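You operate a simulated robot arm through the tools that you are given. There is no shell and no other tool. Be economical: measure what you need, move in short steps, check, and stop when the job is done.

You run a simulated two-armed robot. Do the job below in one go: nothing can be reset, and whatever is moved stays where it is left.

## Task
Take the brown cloth and leave it on the top of the red turntable. Press the fill key three times. Take the glass lidded cup on the top of the press bench and put it away on the top of the stone tray. Put two of the green boxes from the top of the press bench on the low shelf of the display table. Any order will do. Set down upright: green box.

Only the result counts: the job must be done as asked and must still hold three seconds after the hand-in. Knocking over, shifting, dropping, spilling or breaking anything else fails it. Flat cloth is picked up by pressing the open fingertips on it (5 to 10 N) and closing them slowly along it; thin cloth reads only 2 to 8 mm in the jaws.

## Robot
Two 7-joint arms with three-finger grippers on one trunk, on a base that drives. Base frame: it is fixed to the floor where the robot stands at the start and does not move with it; the origin is under the middle of the robot, x ahead of it, y to its left, z up. Units: m, degrees, N and s.
The left shoulder is at the start at [0.036, 0.154, 1.024], the right one opposite. With the tool pointing down near the work surface each hand reaches from about 0.24 to 0.62 m from the robot's upright axis, wherever it stands, measured 20 degrees to its own side. Places, roughly: brown cloth (7x8x3 cm) [0.5, 0.2, 0.8]; fill key [0.2, -0.6, 0.8]; glass lidded cup (8x8x6 cm) [3.8, -0.8, 0.9]; green box [2.5, -1, 1]; low shelf of the display table [3.2, 0.7, 0.2]; top of the red turntable [2.9, 0.6, 0.8]; top of the stone tray (48x26 cm) [0.56, -0.12, 0.8]. Payload 2.69 kg a hand.
Tool frame (each hand has its own): the origin (TCP) lies between the finger pads and is the grasp point; the fingertips stand 0.029 m ahead of it; z points along the fingers, y is the line along which they close. The gripper opens to 0.12 m. The gripper's body begins 0.078 m behind the TCP.
Orientation is that of the tool frame in the base frame, as a unit quaternion [x, y, z, w]. With the fingers straight down and closing along the base's y, the tool's x points along the base's -x, its y along +y and its z along -z.

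## Interface
- The arms move only by the tool arm_command. It takes "left_deltas", "right_deltas" or both (then of equal length, played together; a hand with none holds still); each is a list of rows, each a list of 7 numbers: the shift along the tool's x, y, z in mm, then the turn, a rotation vector about the tool's x, y, z in degrees, then the closure, from 0 (fully open) to 1 (shut). In form: [[tx, ty, tz, wx, wy, wz, claw], ...]. A call has 1 to 12 rows; each row is the pose to reach, as a shift and turn from the pose commanded when the call began, along the tool's axes at that moment. Each row takes 0.2 s and may step no farther than 0.05 m and 8.6 degrees from the row before; otherwise, or with a gripper value out of range, the whole call is refused. Where a pose cannot be reached the arm comes as near as it can. A force on the tool above 40 N (or 10 N above the force at the start of the call, whichever is more), or a blocked arm, ends the call early, and 0.2 s more pass. The fingers move at their own pace and stop on an object; they squeeze with about 32 N. The grip force told is the motor's: it shows also when the fingers shut on nothing. Time passes only in rows, and 0.2 s behind the last, so rows that repeat a pose let the fingers close. The reply holds the time, the measured pose of the TCP, the force on the tool along the base axes, the opening and the grip force, in the units named above and with some noise, with the torque about the TCP (base axes, N m) and any sound that the robot's microphone picked up.
- Cameras (640 x 400 px; columns grow to the right, rows downward): "scene" is now at [0.1397, -0.0338, 1.1937]; the picture's right is [-0.36, -0.93, 0.00], its down [-0.34, 0.13, -0.93] and it looks along [0.87, -0.33, -0.37] (base axes); focal length 214 px, centre (320, 200). "left" rides on the left gripper at [0.063, 0, -0.104] in its tool frame; the picture's right is [0.00, 1.00, 0.00], its down [-0.83, 0.00, -0.56] and it looks along [-0.56, 0.00, 0.83] (tool axes); focal length 275 px, centre (320, 200). "right" rides on the right gripper at [0.063, 0, -0.104] in its tool frame; the picture's right is [0.00, 1.00, 0.00], its down [-0.83, 0.00, -0.56] and it looks along [-0.56, 0.00, 0.83] (tool axes); focal length 275 px, centre (320, 200). There is no depth. A picture from a camera that has moved, and an enlarged one, comes with that camera's place and axes in the base frame and with its lens.
- capture(camera): a new picture of that camera. The clock stands still meanwhile.
- move_column(by): slides the trunk up (or, below 0, down) by that many m; the arms and the scene camera ride with it, the base frame stays. It gives what a move gives, with no picture.
- drive_base(legs): drives the robot by 1 to 6 legs, each [ahead, left, turn to the left] in m, m and degrees, along the robot's own axes; the way and the turn of a leg run together, so that a leg with both is an arc; at most 1.5 m and 180 degrees a leg. The arms and the cameras ride along, it lands a little off, and it stops where it bumps. It gives what a move gives.
- turn_head(pan, tilt): turns the head with the scene camera to pan (to the left, within 80 degrees either way) and tilt (down, from -29 to 69), counted from straight ahead of the robot. It gives what a move gives.
- close_up(camera, box): a new picture of the part [left, top, right, bottom] of that camera's present view, enlarged. The clock stands still meanwhile.
- hand_in(): hands the job in; it is judged then, once.

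Go step by step. Nothing tells you exact positions but the pictures and the camera data: compare them with the known pose of the tool, close in by small moves and look again before you grip or let go. The budget is 165 turns and 118 pictures, counting those below and the enlarged ones. Unless the task says otherwise, let go and move clear before handing in, and close with one line.

The tools are called after "Emit:" by a JSON object that holds its "op" and its "data". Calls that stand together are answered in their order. arm_command: Moves the arms, as the interface text tells. Its arguments: {"type":"object","properties":{"left_deltas":{"type":"array","items":{"type":"array","items":{"type":"number"}}},"right_deltas":{"type":"array","items":{"type":"array","items":{"type":"number"}}}},"required":[]} The other tools are called the same way: move_column (by) slides the trunk up or down; drive_base (legs) drives the base; turn_head (pan, tilt) turns the head that bears the scene camera; capture (camera) takes a picture; close_up (camera, box) takes an enlarged picture of a part of a camera's view; hand_in () hands the job in.

At the start:

```text
clock: 0.0
left_eef_pos: [0.3433, -0.005, 1.0794]
left_tool_rot: [-0.001, 1.0, 0.0, 0.0]
left_wrist_force: [-0.5, -0.1, 0.4]
left_moment: [-0.03, -0.06, -0.02]
left_grip_width: 0.1199
left_grasp_force: 0.1
right_eef_pos: [0.2863, -0.3809, 1.1846]
right_tool_rot: [-0.001, 1.0, 0.001, 0.0]
right_wrist_force: [0.2, -0.6, 0.0]
right_moment: [-0.02, 0.0, -0.01]
right_grip_width: 0.1201
right_grasp_force: 0.1
trunk travel left (down, up): [-0.389, 0.049]
robot x, y, heading: [-0.0002, -0.0016, 0.0]
head pan, tilt: [-20.8, 21.6]
```

scene: 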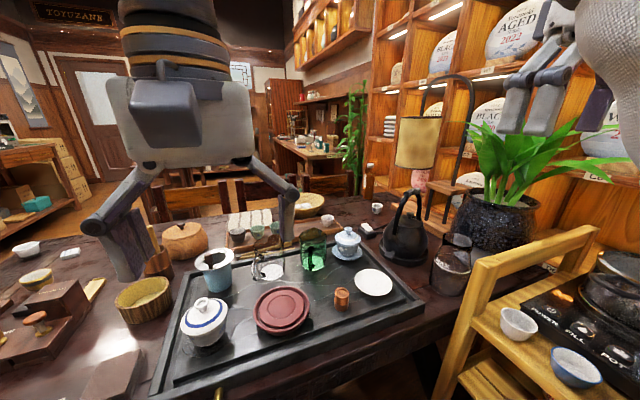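
right: 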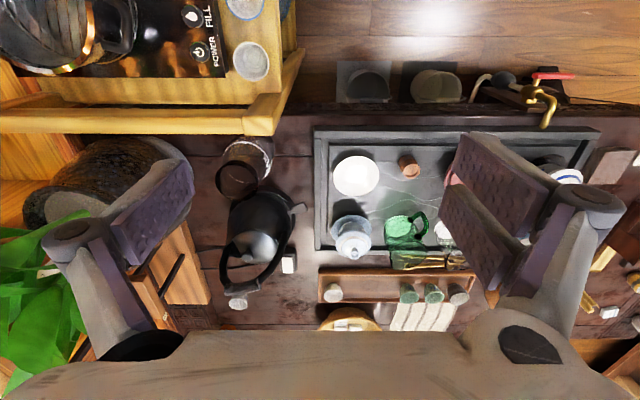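
left: 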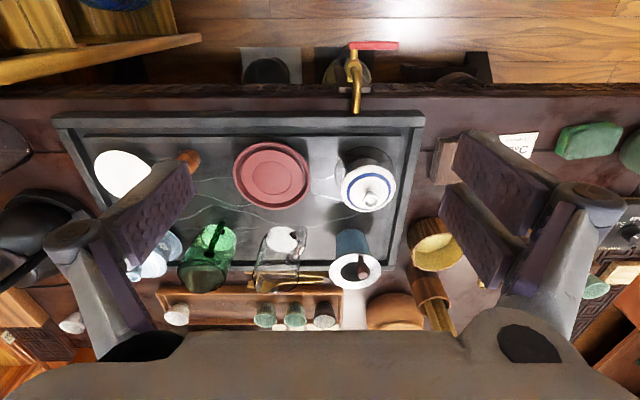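

I'll start by looking at the left part of the table, for the brown cloth, and at the fill key on the right.

Emit:
{"op": "turn_head", "data": {"pan": 25, "tilt": 40}}

Emit:
{"op": "capture", "data": {"camera": "scene"}}

Emit:
{"op": "turn_head", "data": {"pan": -70, "tilt": 40}}

Emit:
{"op": "capture", "data": {"camera": "scene"}}

```text
clock: 1.1
left_eef_pos: [0.3426, -0.0059, 1.0788]
left_tool_rot: [0.0, 1.0, 0.001, 0.001]
left_wrist_force: [0.3, 0.4, -0.3]
left_moment: [-0.01, -0.01, 0.02]
left_grip_width: 0.1199
left_grasp_force: 0.1
right_eef_pos: [0.2853, -0.3807, 1.1844]
right_tool_rot: [0.001, 1.0, 0.0, 0.0]
right_wrist_force: [0.3, 0.1, -0.4]
right_moment: [-0.02, 0.02, 0.02]
right_grip_width: 0.12
right_grasp_force: 0.0
trunk travel left (down, up): [-0.389, 0.049]
robot x, y, heading: [0.0015, 0.0032, 0.1]
head pan, tilt: [25.0, 40.0]
```

```text
114 pictures are left
camera scene: at [0.13, 0.0351, 1.1649], right [0.42, -0.91, 0.0], down [-0.58, -0.27, -0.77], along [0.69, 0.32, -0.64], focal length 214 px, centre (320, 200)
```

scene: 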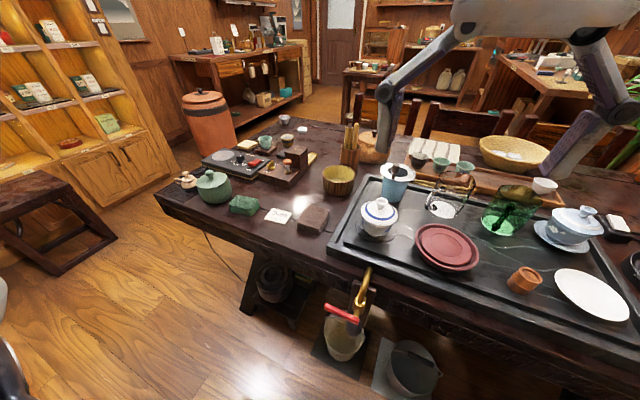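

```text
clock: 2.8
left_eef_pos: [0.3441, -0.0047, 1.0791]
left_tool_rot: [0.0, 1.0, 0.0, 0.001]
left_wrist_force: [-0.4, 0.2, 0.2]
left_moment: [0.0, -0.01, 0.0]
left_grip_width: 0.1199
left_grasp_force: 0.1
right_eef_pos: [0.285, -0.3816, 1.1838]
right_tool_rot: [0.002, 1.0, 0.002, 0.0]
right_wrist_force: [-0.7, 0.4, -0.8]
right_moment: [0.02, -0.02, 0.0]
right_grip_width: 0.12
right_grasp_force: 0.0
trunk travel left (down, up): [-0.389, 0.049]
robot x, y, heading: [0.0031, 0.0012, 0.0]
head pan, tilt: [-70.0, 40.0]
```

```text
113 pictures are left
camera scene: at [0.1335, -0.0287, 1.1655], right [-0.33, -0.94, 0.0], down [-0.6, 0.21, -0.77], along [0.73, -0.25, -0.64], focal length 214 px, centre (320, 200)
```

scene: 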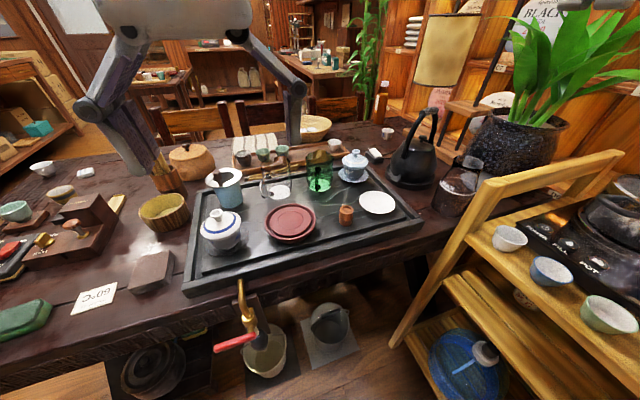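

The brown cloth is the folded square near [0.45, 0.20, 0.81], left of the tray. The second picture looks taken before the head got there, so I'll take it again for the fill key.

Emit:
{"op": "capture", "data": {"camera": "scene"}}

Emit:
{"op": "close_up", "data": {"camera": "left", "box": [420, 100, 640, 300]}}

```text
112 pictures are left
camera scene: at [0.1335, -0.0287, 1.1655], right [-0.33, -0.94, 0.0], down [-0.6, 0.21, -0.77], along [0.73, -0.25, -0.64], focal length 214 px, centre (320, 200)
```

scene: 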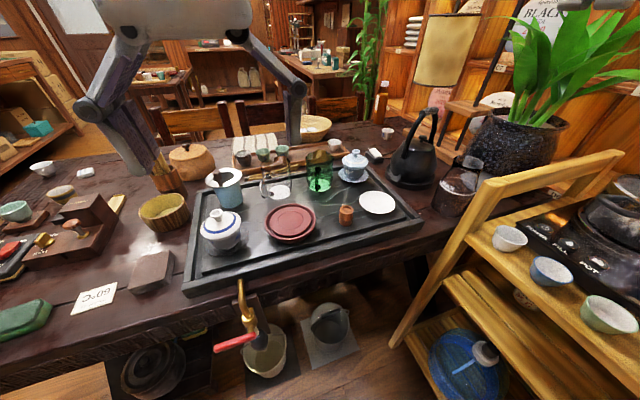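

```text
2.00 times, centred on (530, 200) of left
camera zoom: at [0.2814, -0.0046, 1.1821], right [0.0, 1.0, 0.0], down [0.83, 0.0, 0.56], along [0.56, 0.0, -0.83], focal length 551 px, centre (-100, 200)
```

zoom: 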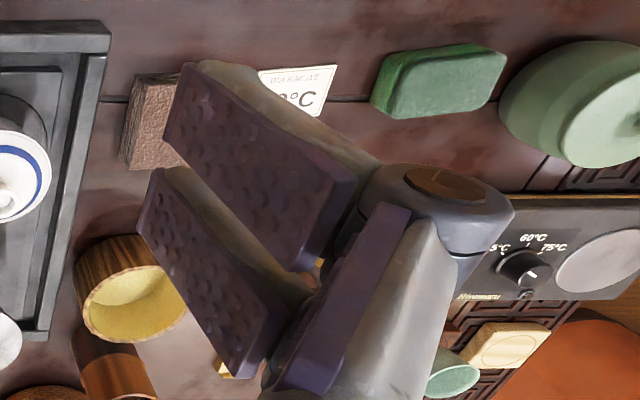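

The head camera's own axes say pan −19 while the report says −70, so these disagree. I'll repeat the turn and check it.

Emit:
{"op": "turn_head", "data": {"pan": -65, "tilt": 40}}

Emit:
{"op": "capture", "data": {"camera": "scene"}}

```text
clock: 3.5
left_eef_pos: [0.3435, -0.0056, 1.0797]
left_tool_rot: [0.0, 1.0, 0.0, 0.002]
left_wrist_force: [-0.6, 0.1, 0.7]
left_moment: [-0.02, 0.0, -0.04]
left_grip_width: 0.1199
left_grasp_force: 0.0
right_eef_pos: [0.284, -0.381, 1.1839]
right_tool_rot: [0.0, 1.0, 0.001, 0.0]
right_wrist_force: [-0.4, -0.2, -0.4]
right_moment: [-0.01, 0.01, -0.07]
right_grip_width: 0.12
right_grasp_force: 0.0
trunk travel left (down, up): [-0.389, 0.049]
robot x, y, heading: [0.0028, -0.0007, 0.2]
head pan, tilt: [-65.0, 40.0]
```

```text
110 pictures are left
camera scene: at [0.1336, -0.0286, 1.1656], right [-0.33, -0.95, 0.0], down [-0.6, 0.21, -0.77], along [0.73, -0.25, -0.64], focal length 214 px, centre (320, 200)
```

scene: 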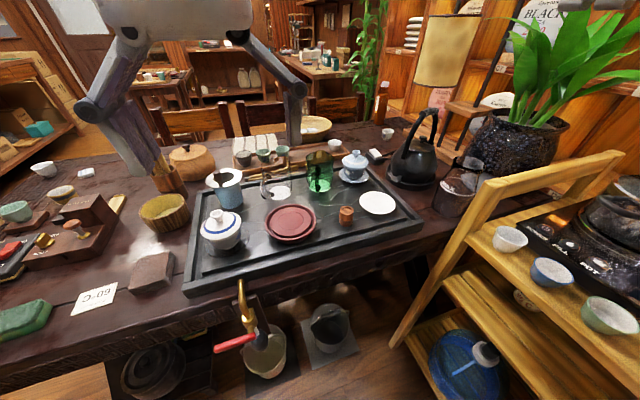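

The head stays blocked near pan −19, probably by the right arm. The right hand camera sees the FILL key, so I'll zoom in there.

Emit:
{"op": "close_up", "data": {"camera": "right", "box": [100, 0, 300, 125]}}

Emit:
{"op": "close_up", "data": {"camera": "scene", "box": [480, 160, 640, 260]}}

```text
3.20 times, centred on (200, 62) of right
camera zoom: at [0.2222, -0.3834, 1.2886], right [0.0, 1.0, 0.0], down [0.83, 0.0, 0.56], along [0.56, 0.0, -0.83], focal length 881 px, centre (704, 640)
```

zoom: 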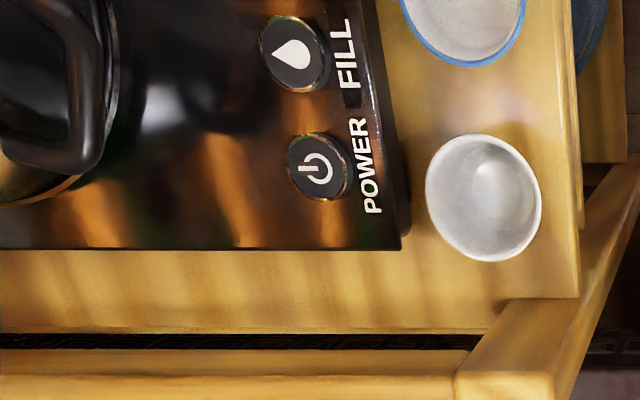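

```text
4.00 times, centred on (560, 210) of scene
camera zoom: at [0.1336, -0.0286, 1.1656], right [-0.33, -0.95, 0.0], down [-0.6, 0.21, -0.77], along [0.73, -0.25, -0.64], focal length 858 px, centre (-640, 160)
```

zoom: 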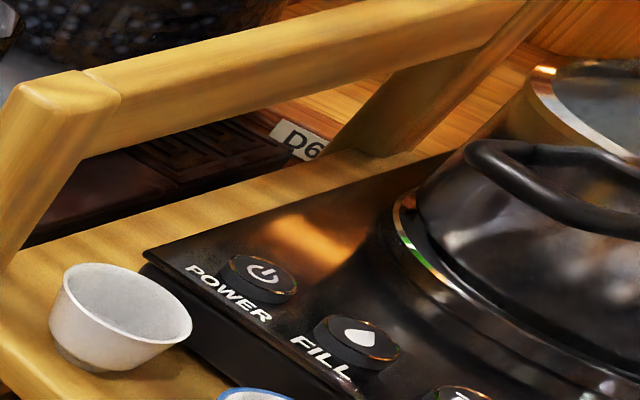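

The FILL key is at about [0.224, −0.568, 0.82]. I'll bring the right hand above it, closed and turned 90° so its wide body stays clear of the pot.

Emit:
{"op": "arm_command", "data": {"right_deltas": [[5, -17, 12, 0, 0, 8.2, 0.3], [11, -34, 24, 0, 0, 16.4, 0.6], [16, -51, 36, 0, 0, 24.6, 1], [22, -68, 48, 0, 0, 32.8, 1], [27, -85, 60, 0, 0, 41, 1], [33, -102, 75, 0, 0, 49.2, 1], [38, -119, 90, 0, 0, 57.4, 1], [44, -136, 105, 0, 0, 65.6, 1], [49, -153, 120, 0, 0, 73.8, 1], [55, -170, 135, 0, 0, 82, 1], [60, -187, 150, 0, 0, 90, 1], [60, -187, 180, 0, 0, 90, 1]]}}

Emit:
{"op": "capture", "data": {"camera": "right"}}

Emit:
{"op": "capture", "data": {"camera": "scene"}}

```text
clock: 6.1
left_eef_pos: [0.3438, -0.0046, 1.0779]
left_tool_rot: [0.001, 1.0, -0.001, 0.001]
left_wrist_force: [-0.2, 0.1, -0.6]
left_moment: [0.02, 0.01, 0.02]
left_grip_width: 0.1199
left_grasp_force: 0.0
right_eef_pos: [0.2252, -0.5692, 1.0049]
right_tool_rot: [0.708, 0.706, 0.0, 0.0]
right_wrist_force: [0.1, 0.2, 0.0]
right_moment: [0.03, 0.01, -0.02]
right_grip_width: 0.0
right_grasp_force: 28.0
trunk travel left (down, up): [-0.389, 0.049]
robot x, y, heading: [0.0011, -0.0016, -0.1]
head pan, tilt: [-65.0, 40.0]
```

```text
107 pictures are left
camera right: at [0.2247, -0.5074, 1.1085], right [1.0, 0.0, 0.0], down [0.0, -0.83, 0.56], along [0.0, -0.56, -0.83], focal length 275 px, centre (320, 200)
```

right: 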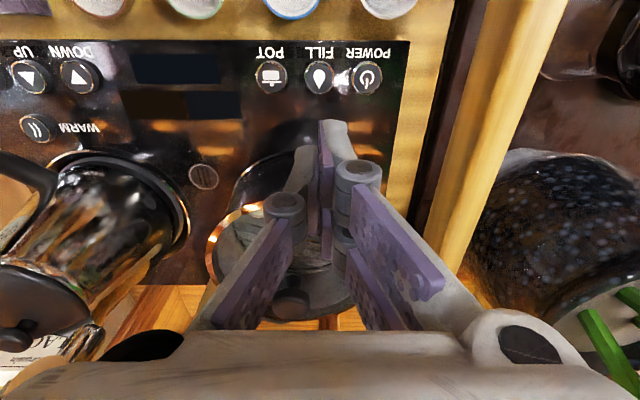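

```text
106 pictures are left
camera scene: at [0.089, -0.0779, 1.1648], right [-0.91, -0.42, 0.0], down [-0.27, 0.58, -0.77], along [0.32, -0.69, -0.64], focal length 214 px, centre (320, 200)
```

scene: 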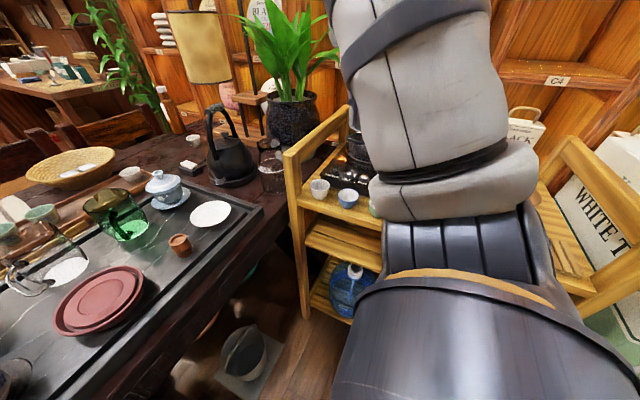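

FILL lies at about [0.223, −0.559, 0.83]. I'll correct by 9 mm and come down to just above it.

Emit:
{"op": "arm_command", "data": {"right_deltas": [[9, -2, 30, 0, 0, 0, 1], [9, -2, 60, 0, 0, 0, 1], [9, -2, 90, 0, 0, 0, 1], [9, -2, 118, 0, 0, 0, 1]]}}

Emit:
{"op": "capture", "data": {"camera": "right"}}

```text
clock: 7.1
left_eef_pos: [0.3434, -0.0057, 1.0792]
left_tool_rot: [0.0, 1.0, 0.0, 0.001]
left_wrist_force: [-0.4, 0.8, -0.4]
left_moment: [0.0, -0.01, 0.02]
left_grip_width: 0.1199
left_grasp_force: 0.0
right_eef_pos: [0.2221, -0.5602, 0.8862]
right_tool_rot: [0.708, 0.706, 0.0, 0.0]
right_wrist_force: [0.4, -1.1, -0.9]
right_moment: [0.04, 0.02, -0.02]
right_grip_width: 0.0002
right_grasp_force: 28.5
trunk travel left (down, up): [-0.389, 0.049]
robot x, y, heading: [0.0017, 0.0002, 0.0]
head pan, tilt: [-65.0, 40.0]
```

```text
105 pictures are left
camera right: at [0.2229, -0.4978, 0.9908], right [1.0, 0.0, 0.0], down [0.0, -0.83, 0.56], along [0.0, -0.56, -0.83], focal length 275 px, centre (320, 200)
```

right: 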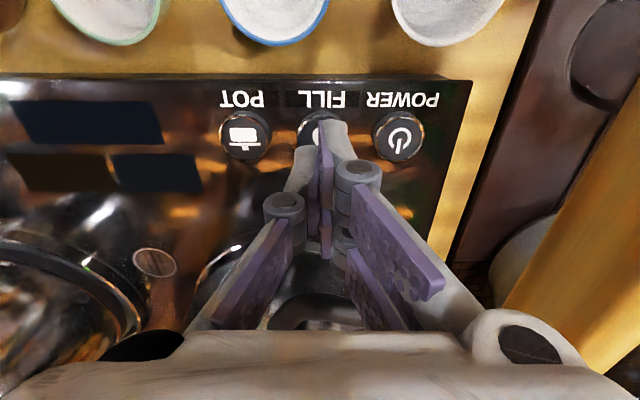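

The tip is right over the key, about 25 mm up. I'll descend gently to feel for contact.

Emit:
{"op": "arm_command", "data": {"right_deltas": [[3, 0, 6, 0, 0, 0, 1], [3, 0, 12, 0, 0, 0, 1], [3, 0, 16, 0, 0, 0, 1], [3, 0, 20, 0, 0, 0, 1]]}}

```text
clock: 8.1
left_eef_pos: [0.3434, -0.0043, 1.0805]
left_tool_rot: [0.0, 1.0, -0.001, 0.0]
left_wrist_force: [-0.3, 0.1, -0.1]
left_moment: [0.03, -0.01, -0.01]
left_grip_width: 0.12
left_grasp_force: 0.0
right_eef_pos: [0.2252, -0.5556, 0.8688]
right_tool_rot: [0.707, 0.707, 0.0, 0.002]
right_wrist_force: [0.7, -0.4, 12.4]
right_moment: [0.05, -0.05, -0.03]
right_grip_width: 0.0059
right_grasp_force: 28.7
trunk travel left (down, up): [-0.389, 0.049]
robot x, y, heading: [-0.0012, 0.0002, 0.0]
head pan, tilt: [-65.0, 40.0]
heard: click
```

A click: that's press one. I'll lift clear and see whether the release makes a sound.

Emit:
{"op": "arm_command", "data": {"right_deltas": [[0, 0, -6, 0, 0, 0, 1], [0, 0, -14, 0, 0, 0, 1], [0, 0, -14, 0, 0, 0, 1]]}}

Emit:
{"op": "capture", "data": {"camera": "right"}}

```text
clock: 8.9
left_eef_pos: [0.3438, -0.0054, 1.0792]
left_tool_rot: [0.0, 1.0, 0.0, 0.001]
left_wrist_force: [-0.1, -0.7, -0.3]
left_moment: [-0.02, 0.06, 0.0]
left_grip_width: 0.1199
left_grasp_force: 0.1
right_eef_pos: [0.2225, -0.5552, 0.8811]
right_tool_rot: [0.707, 0.707, 0.0, 0.0]
right_wrist_force: [0.4, 0.0, -0.9]
right_moment: [-0.02, 0.01, 0.0]
right_grip_width: 0.0002
right_grasp_force: 28.1
trunk travel left (down, up): [-0.389, 0.049]
robot x, y, heading: [0.0012, -0.0024, 0.0]
head pan, tilt: [-65.0, 40.0]
```

```text
104 pictures are left
camera right: at [0.2226, -0.4942, 0.9854], right [1.0, 0.0, 0.0], down [0.0, -0.83, 0.56], along [0.0, -0.56, -0.83], focal length 275 px, centre (320, 200)
```

right: 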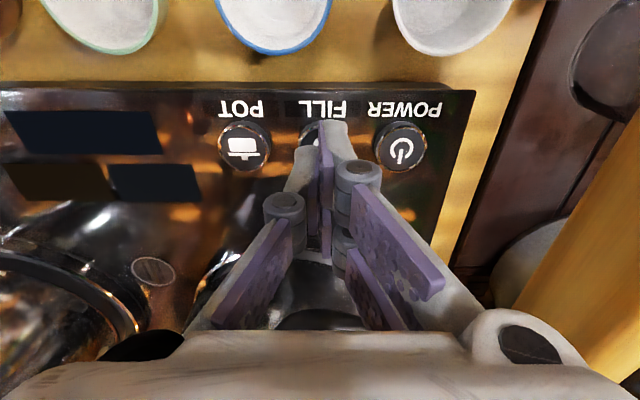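

No sound on release, so clicks count presses. Second press now.

Emit:
{"op": "arm_command", "data": {"right_deltas": [[0, 0, 6, 0, 0, 0, 1], [0, 0, 10, 0, 0, 0, 1], [0, 0, 14, 0, 0, 0, 1], [0, 0, 8, 0, 0, 0, 1], [0, 0, 0, 0, 0, 0, 1], [0, 0, 0, 0, 0, 0, 1]]}}

```text
clock: 10.3
left_eef_pos: [0.3446, -0.0051, 1.0791]
left_tool_rot: [0.0, 1.0, 0.0, 0.001]
left_wrist_force: [0.0, 0.0, -1.0]
left_moment: [-0.01, -0.02, -0.02]
left_grip_width: 0.1198
left_grasp_force: 0.0
right_eef_pos: [0.2233, -0.5561, 0.8804]
right_tool_rot: [0.708, 0.707, 0.0, 0.0]
right_wrist_force: [-0.5, 0.4, -0.4]
right_moment: [0.02, 0.02, 0.02]
right_grip_width: 0.0
right_grasp_force: 28.4
trunk travel left (down, up): [-0.389, 0.049]
robot x, y, heading: [0.001, 0.0023, 0.1]
head pan, tilt: [-65.0, 40.0]
heard: click
```

Second click heard. Third press, in exactly the same way.

Emit:
{"op": "arm_command", "data": {"right_deltas": [[0, 0, 6, 0, 0, 0, 1], [0, 0, 10, 0, 0, 0, 1], [0, 0, 14, 0, 0, 0, 1], [0, 0, 8, 0, 0, 0, 1], [0, 0, 0, 0, 0, 0, 1], [0, 0, 0, 0, 0, 0, 1]]}}

```text
clock: 11.7
left_eef_pos: [0.3438, -0.0051, 1.0788]
left_tool_rot: [0.0, 1.0, 0.0, 0.001]
left_wrist_force: [-0.2, 0.4, -0.3]
left_moment: [0.01, 0.04, -0.05]
left_grip_width: 0.1201
left_grasp_force: 0.0
right_eef_pos: [0.2243, -0.5563, 0.8798]
right_tool_rot: [0.707, 0.707, 0.0, 0.0]
right_wrist_force: [0.0, -0.3, 0.7]
right_moment: [0.01, -0.06, 0.01]
right_grip_width: 0.0
right_grasp_force: 29.2
trunk travel left (down, up): [-0.389, 0.049]
robot x, y, heading: [-0.0004, 0.001, -0.0]
head pan, tilt: [-65.0, 40.0]
heard: click
```

All three presses are done. I'll retract the right hand up and back, and bring the left hand above the brown cloth for a look.

Emit:
{"op": "arm_command", "data": {"right_deltas": [[0, 0, -40, 0, 0, 0, 1], [0, 0, -80, 0, 0, 0, 1], [0, 0, -120, 0, 0, -8, 1], [10, 5, -160, 0, 0, -16, 1], [30, 10, -200, 0, 0, -24, 1], [60, 15, -230, 0, 0, -32, 1], [90, 20, -250, 0, 0, -40, 1], [120, 25, -265, 0, 0, -48, 1], [150, 30, -275, 0, 0, -56, 1], [180, 35, -280, 0, 0, -64, 1], [200, 40, -280, 0, 0, -72, 0.5], [210, 40, -280, 0, 0, -80, 0]], "left_deltas": [[-10, 20, 0, 0, 0, 0, 0], [-20, 40, 0, 0, 0, 0, 0], [-30, 60, 10, 0, 0, 0, 0], [-40, 80, 20, 0, 0, 0, 0], [-50, 100, 30, 0, 0, 0, 0], [-60, 120, 40, 0, 0, 0, 0], [-70, 140, 50, 0, 0, 0, 0], [-80, 160, 60, 0, 0, 0, 0], [-90, 180, 70, 0, 0, 0, 0], [-97, 195, 75, 0, 0, 0, 0], [-97, 205, 80, 0, 0, 0, 0], [-97, 205, 80, 0, 0, 0, 0]]}}

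Emit:
{"op": "capture", "data": {"camera": "left"}}

Emit:
{"op": "turn_head", "data": {"pan": 25, "tilt": 45}}

Emit:
{"op": "close_up", "data": {"camera": "scene", "box": [200, 100, 440, 250]}}

```text
clock: 14.3
left_eef_pos: [0.4419, 0.201, 1.0002]
left_tool_rot: [0.0, 1.0, 0.0, 0.001]
left_wrist_force: [0.1, -0.2, 0.6]
left_moment: [-0.03, 0.0, -0.02]
left_grip_width: 0.12
left_grasp_force: 0.0
right_eef_pos: [0.2669, -0.3558, 1.1629]
right_tool_rot: [0.089, 0.996, 0.007, -0.001]
right_wrist_force: [0.0, -0.5, 0.4]
right_moment: [0.0, 0.01, -0.02]
right_grip_width: 0.119
right_grasp_force: 0.0
right hand out of reach, approached as far as the arm can: row 12
trunk travel left (down, up): [-0.389, 0.049]
robot x, y, heading: [-0.001, -0.0012, 0.1]
head pan, tilt: [-65.0, 40.0]
```

```text
103 pictures are left
camera left: at [0.3792, 0.2013, 1.1028], right [0.0, 1.0, 0.0], down [0.83, 0.0, 0.56], along [0.56, 0.0, -0.83], focal length 275 px, centre (320, 200)
```

left: 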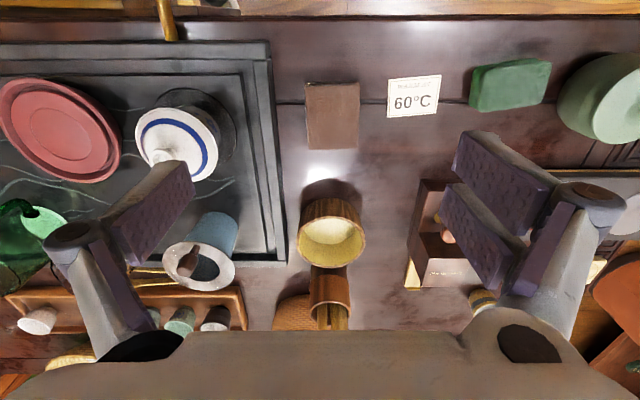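

```text
clock: 15.9
left_eef_pos: [0.441, 0.2003, 1.0009]
left_tool_rot: [0.0, 1.0, 0.0, 0.001]
left_wrist_force: [0.4, -0.1, 0.8]
left_moment: [-0.02, 0.04, 0.01]
left_grip_width: 0.1203
left_grasp_force: 0.0
right_eef_pos: [0.2687, -0.3542, 1.1634]
right_tool_rot: [0.088, 0.996, 0.0, -0.003]
right_wrist_force: [-0.8, -0.2, -0.7]
right_moment: [0.03, 0.03, -0.01]
right_grip_width: 0.12
right_grasp_force: 0.1
trunk travel left (down, up): [-0.389, 0.049]
robot x, y, heading: [0.0002, -0.0006, -0.0]
head pan, tilt: [25.0, 45.0]
```

```text
2.67 times, centred on (320, 175) of scene
camera zoom: at [0.1324, -0.0496, 1.1979], right [-0.52, -0.85, 0.0], down [-0.28, 0.17, -0.95], along [0.81, -0.49, -0.33], focal length 572 px, centre (320, 267)
```

zoom: 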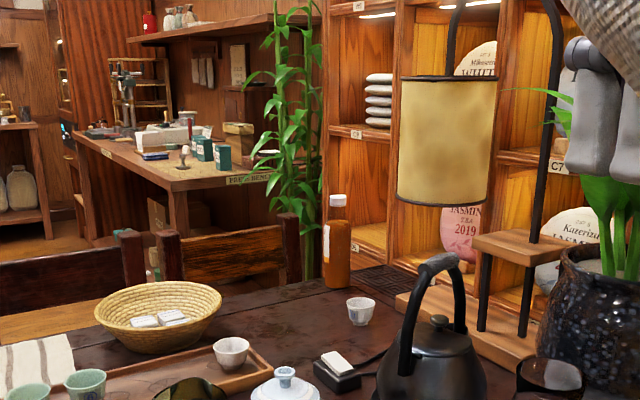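

The cloth is at about [0.467, 0.212], some 7 cm long in x, with free table on both x sides, while the tray and the card sit close on the y sides. I'll turn the left hand 90° to close along x and come lower.

Emit:
{"op": "arm_command", "data": {"left_deltas": [[-3, 2, 5, 0, 0, 8.2, 0], [-6, 4, 10, 0, 0, 16.4, 0], [-9, 6, 15, 0, 0, 24.6, 0], [-12, 8, 20, 0, 0, 32.8, 0], [-15, 10, 25, 0, 0, 41, 0], [-18, 11, 30, 0, 0, 49.2, 0], [-21, 11, 35, 0, 0, 57.4, 0], [-24, 11, 40, 0, 0, 65.6, 0], [-24, 11, 45, 0, 0, 73.8, 0], [-24, 11, 50, 0, 0, 82, 0], [-24, 11, 50, 0, 0, 90, 0], [-24, 11, 50, 0, 0, 90, 0]]}}

Emit:
{"op": "capture", "data": {"camera": "left"}}

```text
clock: 18.6
left_eef_pos: [0.4653, 0.2107, 0.9491]
left_tool_rot: [0.708, 0.706, 0.0, 0.0]
left_wrist_force: [-0.6, 0.3, -1.2]
left_moment: [-0.01, 0.01, -0.01]
left_grip_width: 0.1199
left_grasp_force: 0.0
right_eef_pos: [0.2679, -0.3537, 1.1633]
right_tool_rot: [0.087, 0.996, 0.0, -0.004]
right_wrist_force: [0.5, -0.7, 0.5]
right_moment: [-0.02, -0.01, -0.01]
right_grip_width: 0.1198
right_grasp_force: 0.0
trunk travel left (down, up): [-0.389, 0.049]
robot x, y, heading: [-0.0001, 0.0004, -0.0]
head pan, tilt: [25.0, 45.0]
```

```text
101 pictures are left
camera left: at [0.4661, 0.2742, 1.0521], right [1.0, -0.01, 0.0], down [-0.01, -0.83, 0.56], along [0.0, -0.56, -0.83], focal length 275 px, centre (320, 200)
```

left: 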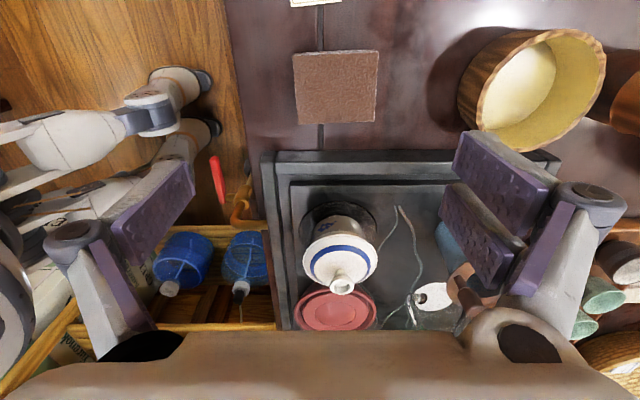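

Two views together put the cloth centre at about [0.481, 0.217], its top near 0.775. I'll centre on it and go down between, still open.

Emit:
{"op": "arm_command", "data": {"left_deltas": [[6, 16, 20, 0, 0, 0, 0], [6, 16, 50, 0, 0, 0, 0], [6, 16, 80, 0, 0, 0, 0], [6, 16, 105, 0, 0, 0, 0], [6, 16, 125, 0, 0, 0, 0]]}}

Emit:
{"op": "capture", "data": {"camera": "left"}}

Emit:
{"op": "turn_head", "data": {"pan": 25, "tilt": 40}}

Emit:
{"op": "close_up", "data": {"camera": "scene", "box": [200, 130, 440, 280]}}

```text
clock: 19.8
left_eef_pos: [0.4815, 0.2167, 0.8261]
left_tool_rot: [0.706, 0.708, 0.001, 0.002]
left_wrist_force: [0.1, 0.5, -0.2]
left_moment: [0.01, -0.03, -0.01]
left_grip_width: 0.1199
left_grasp_force: 0.1
right_eef_pos: [0.2685, -0.3542, 1.1633]
right_tool_rot: [0.088, 0.996, 0.001, -0.004]
right_wrist_force: [0.0, 0.1, -0.6]
right_moment: [-0.01, -0.02, -0.02]
right_grip_width: 0.1196
right_grasp_force: 0.0
trunk travel left (down, up): [-0.389, 0.049]
robot x, y, heading: [-0.0002, 0.0008, -0.0]
head pan, tilt: [25.0, 45.0]
```

```text
100 pictures are left
camera left: at [0.4821, 0.2806, 0.9278], right [1.0, 0.0, 0.0], down [0.0, -0.83, 0.56], along [0.0, -0.56, -0.83], focal length 275 px, centre (320, 200)
```

left: 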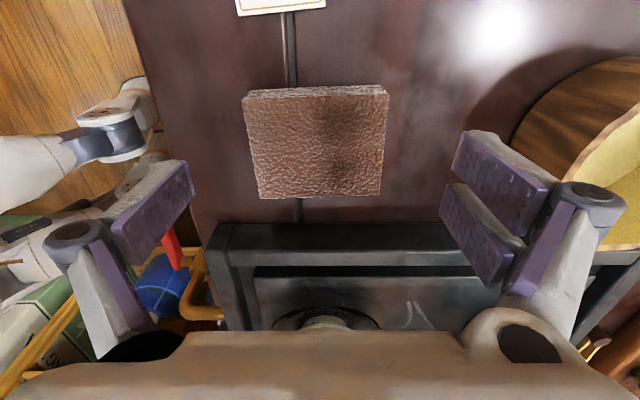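

```text
clock: 20.4
left_eef_pos: [0.4821, 0.2176, 0.8252]
left_tool_rot: [0.707, 0.707, 0.001, 0.001]
left_wrist_force: [0.0, 0.0, -0.1]
left_moment: [0.0, 0.0, -0.05]
left_grip_width: 0.1202
left_grasp_force: 0.0
right_eef_pos: [0.2686, -0.3539, 1.1628]
right_tool_rot: [0.088, 0.996, 0.001, -0.003]
right_wrist_force: [0.4, 0.5, 0.4]
right_moment: [0.01, 0.02, 0.0]
right_grip_width: 0.1201
right_grasp_force: 0.2
trunk travel left (down, up): [-0.389, 0.049]
robot x, y, heading: [-0.0002, -0.0026, -0.1]
head pan, tilt: [25.0, 40.0]
```

```text
2.67 times, centred on (320, 205) of scene
camera zoom: at [0.1338, -0.0472, 1.1986], right [-0.5, -0.87, 0.0], down [-0.28, 0.16, -0.95], along [0.82, -0.47, -0.32], focal length 572 px, centre (320, 187)
```

zoom: 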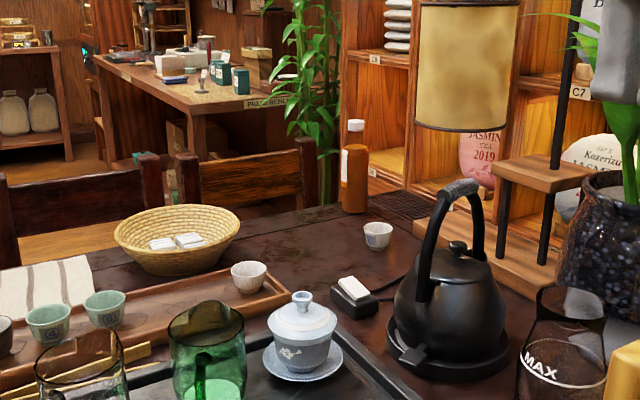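

The cloth is a folded block about 3 cm thick and well centred between the fingers. I'll lower to just above the table and watch the force.

Emit:
{"op": "arm_command", "data": {"left_deltas": [[0, 0, 10, 0, 0, 0, 0], [0, 0, 20, 0, 0, 0, 0], [0, 0, 28, 0, 0, 0, 0], [0, 0, 34, 0, 0, 0, 0], [0, 0, 38, 0, 0, 0, 0]]}}

Emit:
{"op": "capture", "data": {"camera": "left"}}

```text
clock: 21.6
left_eef_pos: [0.4805, 0.217, 0.7868]
left_tool_rot: [0.707, 0.707, 0.0, 0.001]
left_wrist_force: [0.8, 0.8, -0.3]
left_moment: [-0.01, -0.03, -0.04]
left_grip_width: 0.1201
left_grasp_force: 0.1
right_eef_pos: [0.2677, -0.3538, 1.1629]
right_tool_rot: [0.087, 0.996, 0.0, -0.003]
right_wrist_force: [-0.4, 0.1, -0.4]
right_moment: [0.0, 0.03, -0.01]
right_grip_width: 0.1201
right_grasp_force: 0.0
trunk travel left (down, up): [-0.389, 0.049]
robot x, y, heading: [0.0021, -0.0011, 0.3]
head pan, tilt: [25.0, 40.0]
```

```text
98 pictures are left
camera left: at [0.4813, 0.2805, 0.8894], right [1.0, 0.0, 0.0], down [0.0, -0.83, 0.56], along [0.0, -0.56, -0.83], focal length 275 px, centre (320, 200)
```

left: 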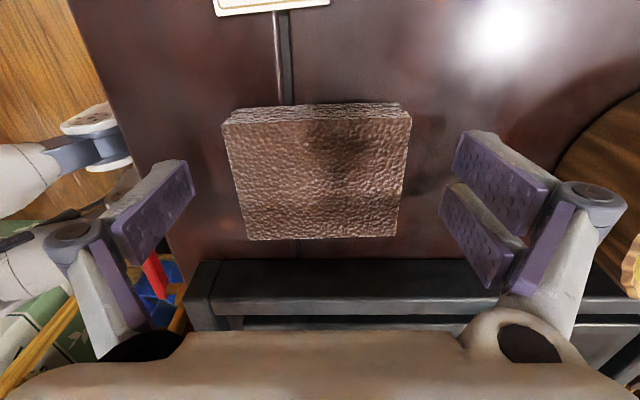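

No contact yet, with the cloth top near 0.775 and the table about 0.745. I'll go 6 mm further down and close.

Emit:
{"op": "arm_command", "data": {"left_deltas": [[0, 0, 3, 0, 0, 0, 0], [0, 0, 6, 0, 0, 0, 0], [0, 0, 6, 0, 0, 0, 0.2], [0, 0, 6, 0, 0, 0, 0.35], [0, 0, 6, 0, 0, 0, 0.5], [0, 0, 6, 0, 0, 0, 0.7], [0, 0, 6, 0, 0, 0, 0.85], [0, 0, 6, 0, 0, 0, 1], [0, 0, 6, 0, 0, 0, 1]]}}

Emit:
{"op": "capture", "data": {"camera": "left"}}

```text
clock: 22.9
left_eef_pos: [0.4789, 0.2188, 0.785]
left_tool_rot: [0.706, 0.708, 0.001, 0.001]
left_wrist_force: [-7.4, 0.8, 24.7]
left_moment: [-0.01, 0.9, -0.02]
left_grip_width: 0.0751
left_grasp_force: 31.5
right_eef_pos: [0.2667, -0.355, 1.1616]
right_tool_rot: [0.088, 0.996, 0.002, -0.006]
right_wrist_force: [0.1, -1.3, 1.1]
right_moment: [0.01, -0.03, 0.02]
right_grip_width: 0.1198
right_grasp_force: 0.0
trunk travel left (down, up): [-0.389, 0.049]
robot x, y, heading: [0.0025, -0.0035, 0.1]
head pan, tilt: [25.0, 40.0]
stopped in row 6 (left hand): the force on the tool passed its limit at 44 N (the readings are from after the stop); the commanded pose is now the measured one
```

```text
97 pictures are left
camera left: at [0.479, 0.2806, 0.8877], right [1.0, 0.0, 0.0], down [0.0, -0.83, 0.56], along [0.0, -0.56, -0.83], focal length 275 px, centre (320, 200)
```

left: 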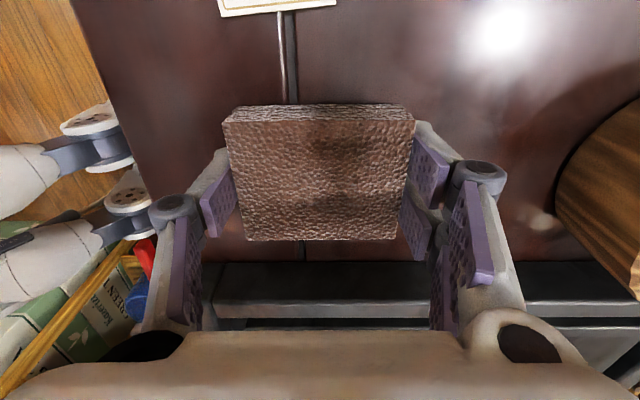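

The fingers hold the cloth and lean on the table. I'll ease up, keep closing and lift it.

Emit:
{"op": "arm_command", "data": {"left_deltas": [[0, 0, -3, 0, 0, 0, 1], [0, 0, -4, 0, 0, 0, 1], [0, 0, -4, 0, 0, 0, 1], [0, 0, -15, 0, 0, 0, 1], [0, 0, -30, 0, 0, 0, 1], [0, 0, -50, 0, 0, 0, 1], [0, 0, -50, 0, 0, 0, 1]]}}

Emit:
{"op": "capture", "data": {"camera": "left"}}

```text
clock: 24.5
left_eef_pos: [0.4791, 0.2188, 0.8328]
left_tool_rot: [0.706, 0.708, -0.001, 0.0]
left_wrist_force: [0.2, 0.0, -0.8]
left_moment: [0.03, -0.01, -0.01]
left_grip_width: 0.0751
left_grasp_force: 32.0
right_eef_pos: [0.269, -0.3546, 1.1612]
right_tool_rot: [0.087, 0.996, 0.002, -0.007]
right_wrist_force: [0.3, -0.1, 0.1]
right_moment: [-0.01, 0.02, 0.0]
right_grip_width: 0.1201
right_grasp_force: 0.0
trunk travel left (down, up): [-0.389, 0.049]
robot x, y, heading: [0.0019, -0.0011, 0.3]
head pan, tilt: [25.0, 40.0]
```

```text
96 pictures are left
camera left: at [0.4809, 0.2815, 0.9356], right [1.0, 0.0, 0.0], down [0.0, -0.83, 0.56], along [0.0, -0.56, -0.83], focal length 275 px, centre (320, 200)
```

left: 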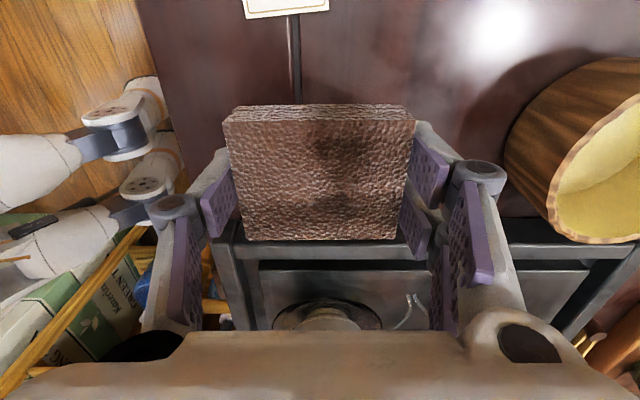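

The cloth is held. I'll raise it and draw it back, then look around to plan the drive.

Emit:
{"op": "arm_command", "data": {"left_deltas": [[0, 0, -40, 0, 0, 0, 1], [0, 0, -80, 0, 0, 0, 1], [0, 0, -120, 0, 0, 0, 1], [0, -20, -160, 0, 0, 0, 1], [0, -50, -200, 0, 0, 0, 1], [0, -80, -230, 0, 0, 0, 1], [0, -110, -260, 0, 0, 0, 1], [0, -130, -270, 0, 0, 0, 1]], "right_deltas": [[0, 0, 20, 0, 0, 0, 0], [0, 0, 40, 0, 0, 0, 0], [0, 0, 60, 0, 0, 0, 0], [0, 0, 60, 0, 0, 0, 0], [0, 0, 60, 0, 0, 0, 0], [0, 0, 60, 0, 0, 0, 0], [0, 0, 60, 0, 0, 0, 0], [0, 0, 60, 0, 0, 0, 0]]}}

Emit:
{"op": "turn_head", "data": {"pan": 50, "tilt": 20}}

Emit:
{"op": "capture", "data": {"camera": "scene"}}

Emit:
{"op": "turn_head", "data": {"pan": 0, "tilt": 15}}

Emit:
{"op": "capture", "data": {"camera": "scene"}}

```text
clock: 26.3
left_eef_pos: [0.3485, 0.2179, 1.1061]
left_tool_rot: [0.707, 0.707, -0.001, -0.001]
left_wrist_force: [0.5, -0.9, -1.4]
left_moment: [-0.01, 0.01, 0.05]
left_grip_width: 0.075
left_grasp_force: 31.9
right_eef_pos: [0.2769, -0.3711, 1.1049]
right_tool_rot: [0.087, 0.996, 0.001, -0.006]
right_wrist_force: [0.0, 0.0, -1.0]
right_moment: [-0.02, 0.0, 0.01]
right_grip_width: 0.12
right_grasp_force: 0.1
right hand out of reach, approached as far as the arm can: row 1, 2, 3, 4, 5, 6, 7, 8
trunk travel left (down, up): [-0.389, 0.049]
robot x, y, heading: [-0.0015, -0.0008, 0.1]
head pan, tilt: [25.0, 40.0]
```

```text
clock: 27.2
left_eef_pos: [0.3483, 0.2178, 1.1053]
left_tool_rot: [0.706, 0.708, -0.001, -0.001]
left_wrist_force: [0.2, 0.2, 0.1]
left_moment: [-0.03, -0.01, 0.01]
left_grip_width: 0.0748
left_grasp_force: 31.7
right_eef_pos: [0.2761, -0.3721, 1.1059]
right_tool_rot: [0.087, 0.996, 0.001, -0.006]
right_wrist_force: [-0.9, 0.1, -0.8]
right_moment: [-0.02, 0.01, 0.03]
right_grip_width: 0.1199
right_grasp_force: 0.1
trunk travel left (down, up): [-0.389, 0.049]
robot x, y, heading: [-0.0007, -0.003, -0.0]
head pan, tilt: [50.0, 20.0]
```

```text
95 pictures are left
camera scene: at [0.1393, -0.0356, 1.2044], right [-0.37, -0.93, 0.0], down [-0.24, 0.1, -0.97], along [0.9, -0.36, -0.26], focal length 214 px, centre (320, 200)
```

scene: 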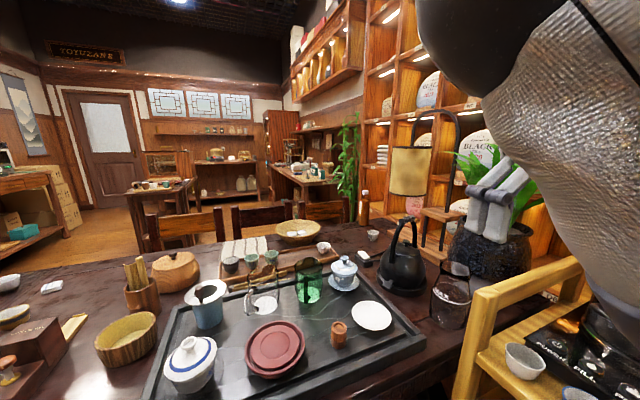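

```text
clock: 28.4
left_eef_pos: [0.3476, 0.2169, 1.105]
left_tool_rot: [0.706, 0.708, -0.001, 0.0]
left_wrist_force: [-0.1, 0.1, 0.1]
left_moment: [-0.02, 0.0, 0.03]
left_grip_width: 0.0748
left_grasp_force: 31.6
right_eef_pos: [0.278, -0.3724, 1.107]
right_tool_rot: [0.087, 0.996, -0.001, -0.004]
right_wrist_force: [-0.4, -0.2, -0.1]
right_moment: [0.0, -0.03, -0.03]
right_grip_width: 0.1199
right_grasp_force: 0.1
trunk travel left (down, up): [-0.389, 0.049]
robot x, y, heading: [0.0036, -0.0036, -0.1]
head pan, tilt: [0.0, 15.0]
```

```text
94 pictures are left
camera scene: at [0.1411, -0.0302, 1.2096], right [-0.32, -0.95, 0.0], down [-0.19, 0.06, -0.98], along [0.93, -0.31, -0.2], focal length 214 px, centre (320, 200)
```

scene: 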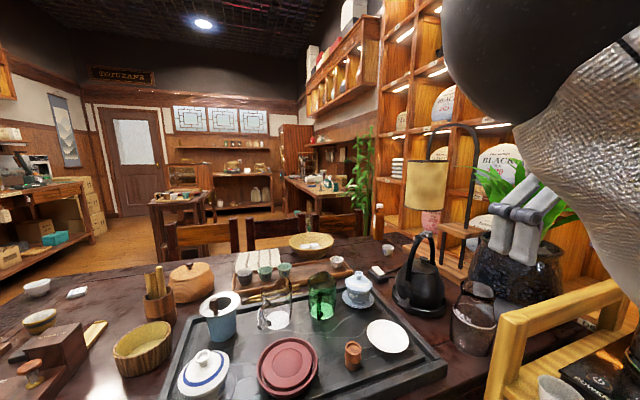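

The head is jammed again, most likely by the right arm's raised elbow. I'll lower the right hand a little ahead and retry.

Emit:
{"op": "arm_command", "data": {"right_deltas": [[0, 0, 30, 0, 0, -2, 0], [-20, 20, 60, 0, 0, -4, 0], [-40, 40, 90, 0, 0, -8, 0], [-50, 50, 110, 0, 0, -10, 0], [-50, 60, 110, 0, 0, -10, 0]]}}

Emit:
{"op": "turn_head", "data": {"pan": 60, "tilt": 30}}

Emit:
{"op": "capture", "data": {"camera": "scene"}}

```text
clock: 29.6
left_eef_pos: [0.3475, 0.2179, 1.1055]
left_tool_rot: [0.707, 0.708, 0.0, -0.001]
left_wrist_force: [0.5, 0.0, 0.3]
left_moment: [0.02, 0.0, 0.02]
left_grip_width: 0.075
left_grasp_force: 31.6
right_eef_pos: [0.3509, -0.3354, 0.9944]
right_tool_rot: [0.0, 1.0, 0.001, -0.002]
right_wrist_force: [0.2, -0.3, -0.1]
right_moment: [0.01, 0.01, 0.0]
right_grip_width: 0.12
right_grasp_force: 0.1
right hand out of reach, approached as far as the arm can: row 1, 2, 3, 4, 5
trunk travel left (down, up): [-0.389, 0.049]
robot x, y, heading: [0.0019, -0.0034, -0.0]
head pan, tilt: [0.0, 15.0]
```

```text
clock: 30.9
left_eef_pos: [0.3488, 0.2178, 1.1052]
left_tool_rot: [0.707, 0.707, 0.0, 0.0]
left_wrist_force: [0.5, -0.5, 0.0]
left_moment: [0.01, -0.01, -0.01]
left_grip_width: 0.0749
left_grasp_force: 32.1
right_eef_pos: [0.3484, -0.3357, 0.9936]
right_tool_rot: [0.0, 1.0, 0.001, -0.004]
right_wrist_force: [-0.1, -0.1, -0.5]
right_moment: [-0.01, -0.01, -0.02]
right_grip_width: 0.12
right_grasp_force: 0.0
trunk travel left (down, up): [-0.389, 0.049]
robot x, y, heading: [-0.0015, 0.0019, 0.3]
head pan, tilt: [60.0, 30.0]
```

```text
93 pictures are left
camera scene: at [0.0979, 0.0776, 1.1802], right [0.87, -0.5, 0.0], down [-0.25, -0.43, -0.87], along [0.43, 0.75, -0.5], focal length 214 px, centre (320, 200)
```

scene: 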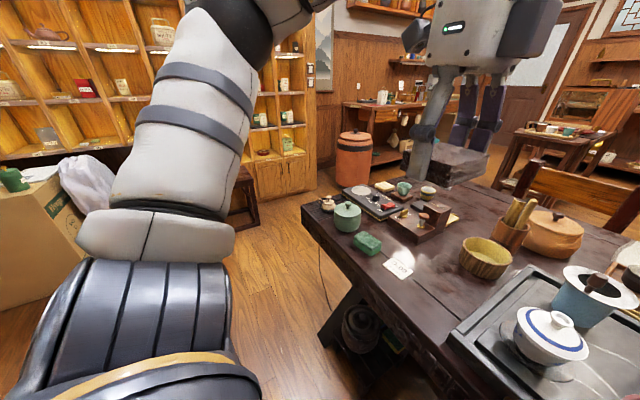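

The head is free now. The table's left end is at y ≈ 0.71 and there's an open aisle up to a stool at y ≈ 1.7, so I'll slide left into the aisle and look ahead.

Emit:
{"op": "drive_base", "data": {"legs": [[-0.08, 0, 0], [0, 1.18, 0]]}}

Emit:
{"op": "turn_head", "data": {"pan": -8, "tilt": 25}}

Emit:
{"op": "capture", "data": {"camera": "scene"}}

```text
clock: 40.8
left_eef_pos: [0.2434, 1.396, 1.1046]
left_tool_rot: [0.695, 0.719, 0.0, 0.0]
left_wrist_force: [0.1, 0.1, 0.7]
left_moment: [-0.01, -0.02, 0.01]
left_grip_width: 0.075
left_grasp_force: 31.1
right_eef_pos: [0.2615, 0.8414, 0.9949]
right_tool_rot: [-0.014, 1.0, 0.002, -0.003]
right_wrist_force: [0.3, -0.7, -0.6]
right_moment: [-0.01, -0.01, 0.0]
right_grip_width: 0.1201
right_grasp_force: 0.1
trunk travel left (down, up): [-0.389, 0.049]
robot x, y, heading: [-0.099, 1.1651, 1.6]
head pan, tilt: [60.0, 30.0]
```

```text
clock: 42.2
left_eef_pos: [0.2426, 1.3954, 1.1049]
left_tool_rot: [0.696, 0.718, 0.0, 0.0]
left_wrist_force: [0.2, -0.1, -0.7]
left_moment: [0.01, -0.01, 0.01]
left_grip_width: 0.0748
left_grasp_force: 32.3
right_eef_pos: [0.2618, 0.842, 0.9943]
right_tool_rot: [-0.015, 1.0, 0.002, -0.003]
right_wrist_force: [-0.7, 0.0, 0.6]
right_moment: [0.03, 0.02, -0.01]
right_grip_width: 0.1202
right_grasp_force: 0.1
trunk travel left (down, up): [-0.389, 0.049]
robot x, y, heading: [-0.0991, 1.1666, 1.8]
head pan, tilt: [-8.0, 25.0]
```

```text
92 pictures are left
camera scene: at [0.0453, 1.1605, 1.1885], right [-0.08, -1.0, 0.0], down [-0.42, 0.03, -0.91], along [0.9, -0.07, -0.42], focal length 214 px, centre (320, 200)
```

scene: 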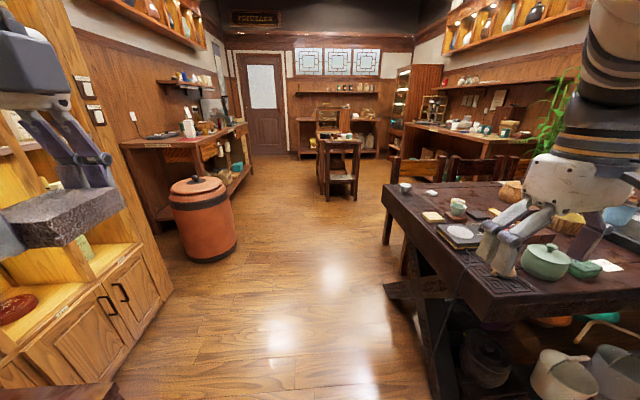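

The aisle ahead is clear. A zoom on the small table in the middle (turntable and display table) and the press bench on the right.

Emit:
{"op": "close_up", "data": {"camera": "scene", "box": [280, 80, 440, 220]}}

Emit:
{"op": "close_up", "data": {"camera": "scene", "box": [390, 80, 570, 190]}}

```text
2.86 times, centred on (360, 150) of scene
camera zoom: at [0.0453, 1.1605, 1.1885], right [-0.08, -1.0, 0.0], down [-0.42, 0.03, -0.91], along [0.9, -0.07, -0.42], focal length 613 px, centre (206, 343)
```

zoom: 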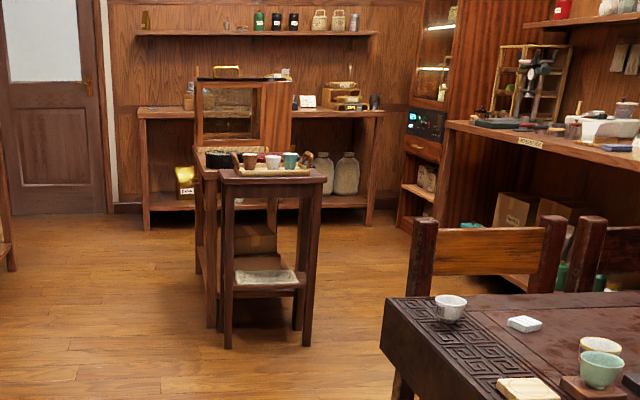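

```text
3.56 times, centred on (480, 135) of scene
camera zoom: at [0.0453, 1.1605, 1.1885], right [-0.08, -1.0, 0.0], down [-0.42, 0.03, -0.91], along [0.9, -0.07, -0.42], focal length 763 px, centre (-249, 431)
```

zoom: 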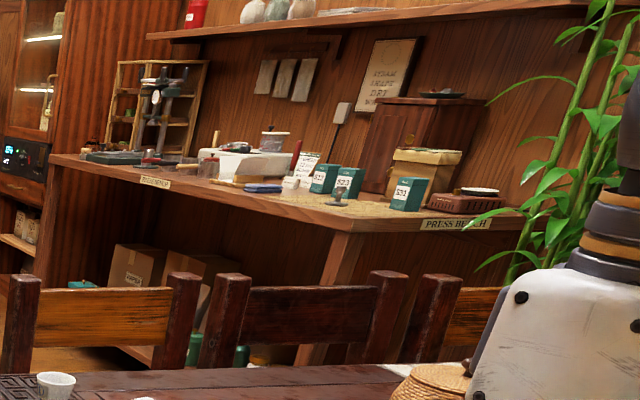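

The press bench runs along the right (y < −0.6) with three green boxes near and the lidded cup farther along. The narrow display table stands around [2.6–3.6, 0.7]. I'll drive up the aisle.

Emit:
{"op": "drive_base", "data": {"legs": [[0.0, 0, -1.8], [1.0, 0.02, 0], [0.9, 0, 0]]}}

Emit:
{"op": "turn_head", "data": {"pan": -30, "tilt": 25}}

Emit:
{"op": "capture", "data": {"camera": "scene"}}

```text
clock: 52.1
left_eef_pos: [2.1548, 1.3995, 1.104]
left_tool_rot: [0.71, 0.704, -0.001, 0.0]
left_wrist_force: [-0.1, -0.5, -0.3]
left_moment: [0.0, 0.01, 0.02]
left_grip_width: 0.0746
left_grasp_force: 31.7
right_eef_pos: [2.1501, 0.8455, 0.9939]
right_tool_rot: [0.004, 1.0, 0.002, -0.004]
right_wrist_force: [0.0, 1.3, -0.3]
right_moment: [-0.03, -0.01, 0.0]
right_grip_width: 0.1199
right_grasp_force: 0.0
trunk travel left (down, up): [-0.389, 0.049]
robot x, y, heading: [1.8014, 1.1841, -0.8]
head pan, tilt: [-8.0, 25.0]
```

```text
clock: 52.9
left_eef_pos: [2.1551, 1.3992, 1.1046]
left_tool_rot: [0.71, 0.704, 0.0, -0.001]
left_wrist_force: [0.6, -0.1, -0.7]
left_moment: [-0.01, -0.04, 0.01]
left_grip_width: 0.0748
left_grasp_force: 32.0
right_eef_pos: [2.1503, 0.8441, 0.9939]
right_tool_rot: [0.006, 1.0, 0.005, -0.004]
right_wrist_force: [0.2, 0.5, 0.2]
right_moment: [0.0, 0.03, 0.03]
right_grip_width: 0.1201
right_grasp_force: 0.0
trunk travel left (down, up): [-0.389, 0.049]
robot x, y, heading: [1.8021, 1.1868, -0.7]
head pan, tilt: [-30.0, 25.0]
```

```text
89 pictures are left
camera scene: at [1.947, 1.1657, 1.1909], right [-0.2, -0.98, 0.0], down [-0.39, 0.08, -0.92], along [0.9, -0.18, -0.4], focal length 214 px, centre (320, 200)
```

scene: 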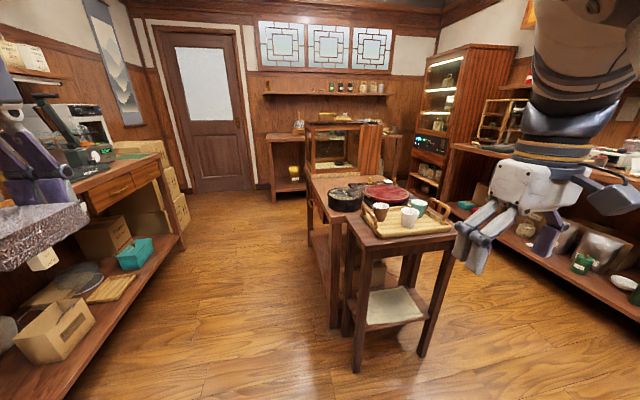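

The red turntable is visible on the display table behind the cup stand. Zooming in there.

Emit:
{"op": "close_up", "data": {"camera": "scene", "box": [290, 110, 470, 240]}}

Emit:
{"op": "close_up", "data": {"camera": "scene", "box": [290, 220, 470, 350]}}

```text
3.08 times, centred on (380, 175) of scene
camera zoom: at [1.947, 1.1657, 1.1909], right [-0.2, -0.98, 0.0], down [-0.39, 0.08, -0.92], along [0.9, -0.18, -0.4], focal length 660 px, centre (135, 277)
```

zoom: 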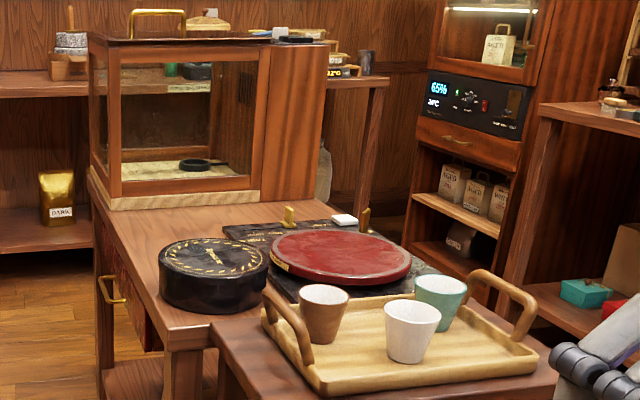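

```text
3.08 times, centred on (380, 285) of scene
camera zoom: at [1.947, 1.1657, 1.1909], right [-0.2, -0.98, 0.0], down [-0.39, 0.08, -0.92], along [0.9, -0.18, -0.4], focal length 660 px, centre (135, -62)
```

zoom: 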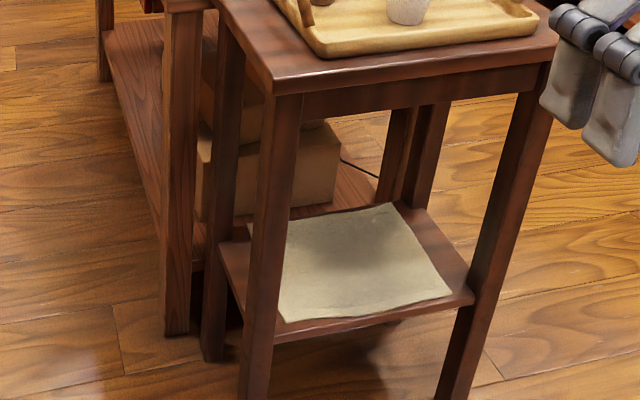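

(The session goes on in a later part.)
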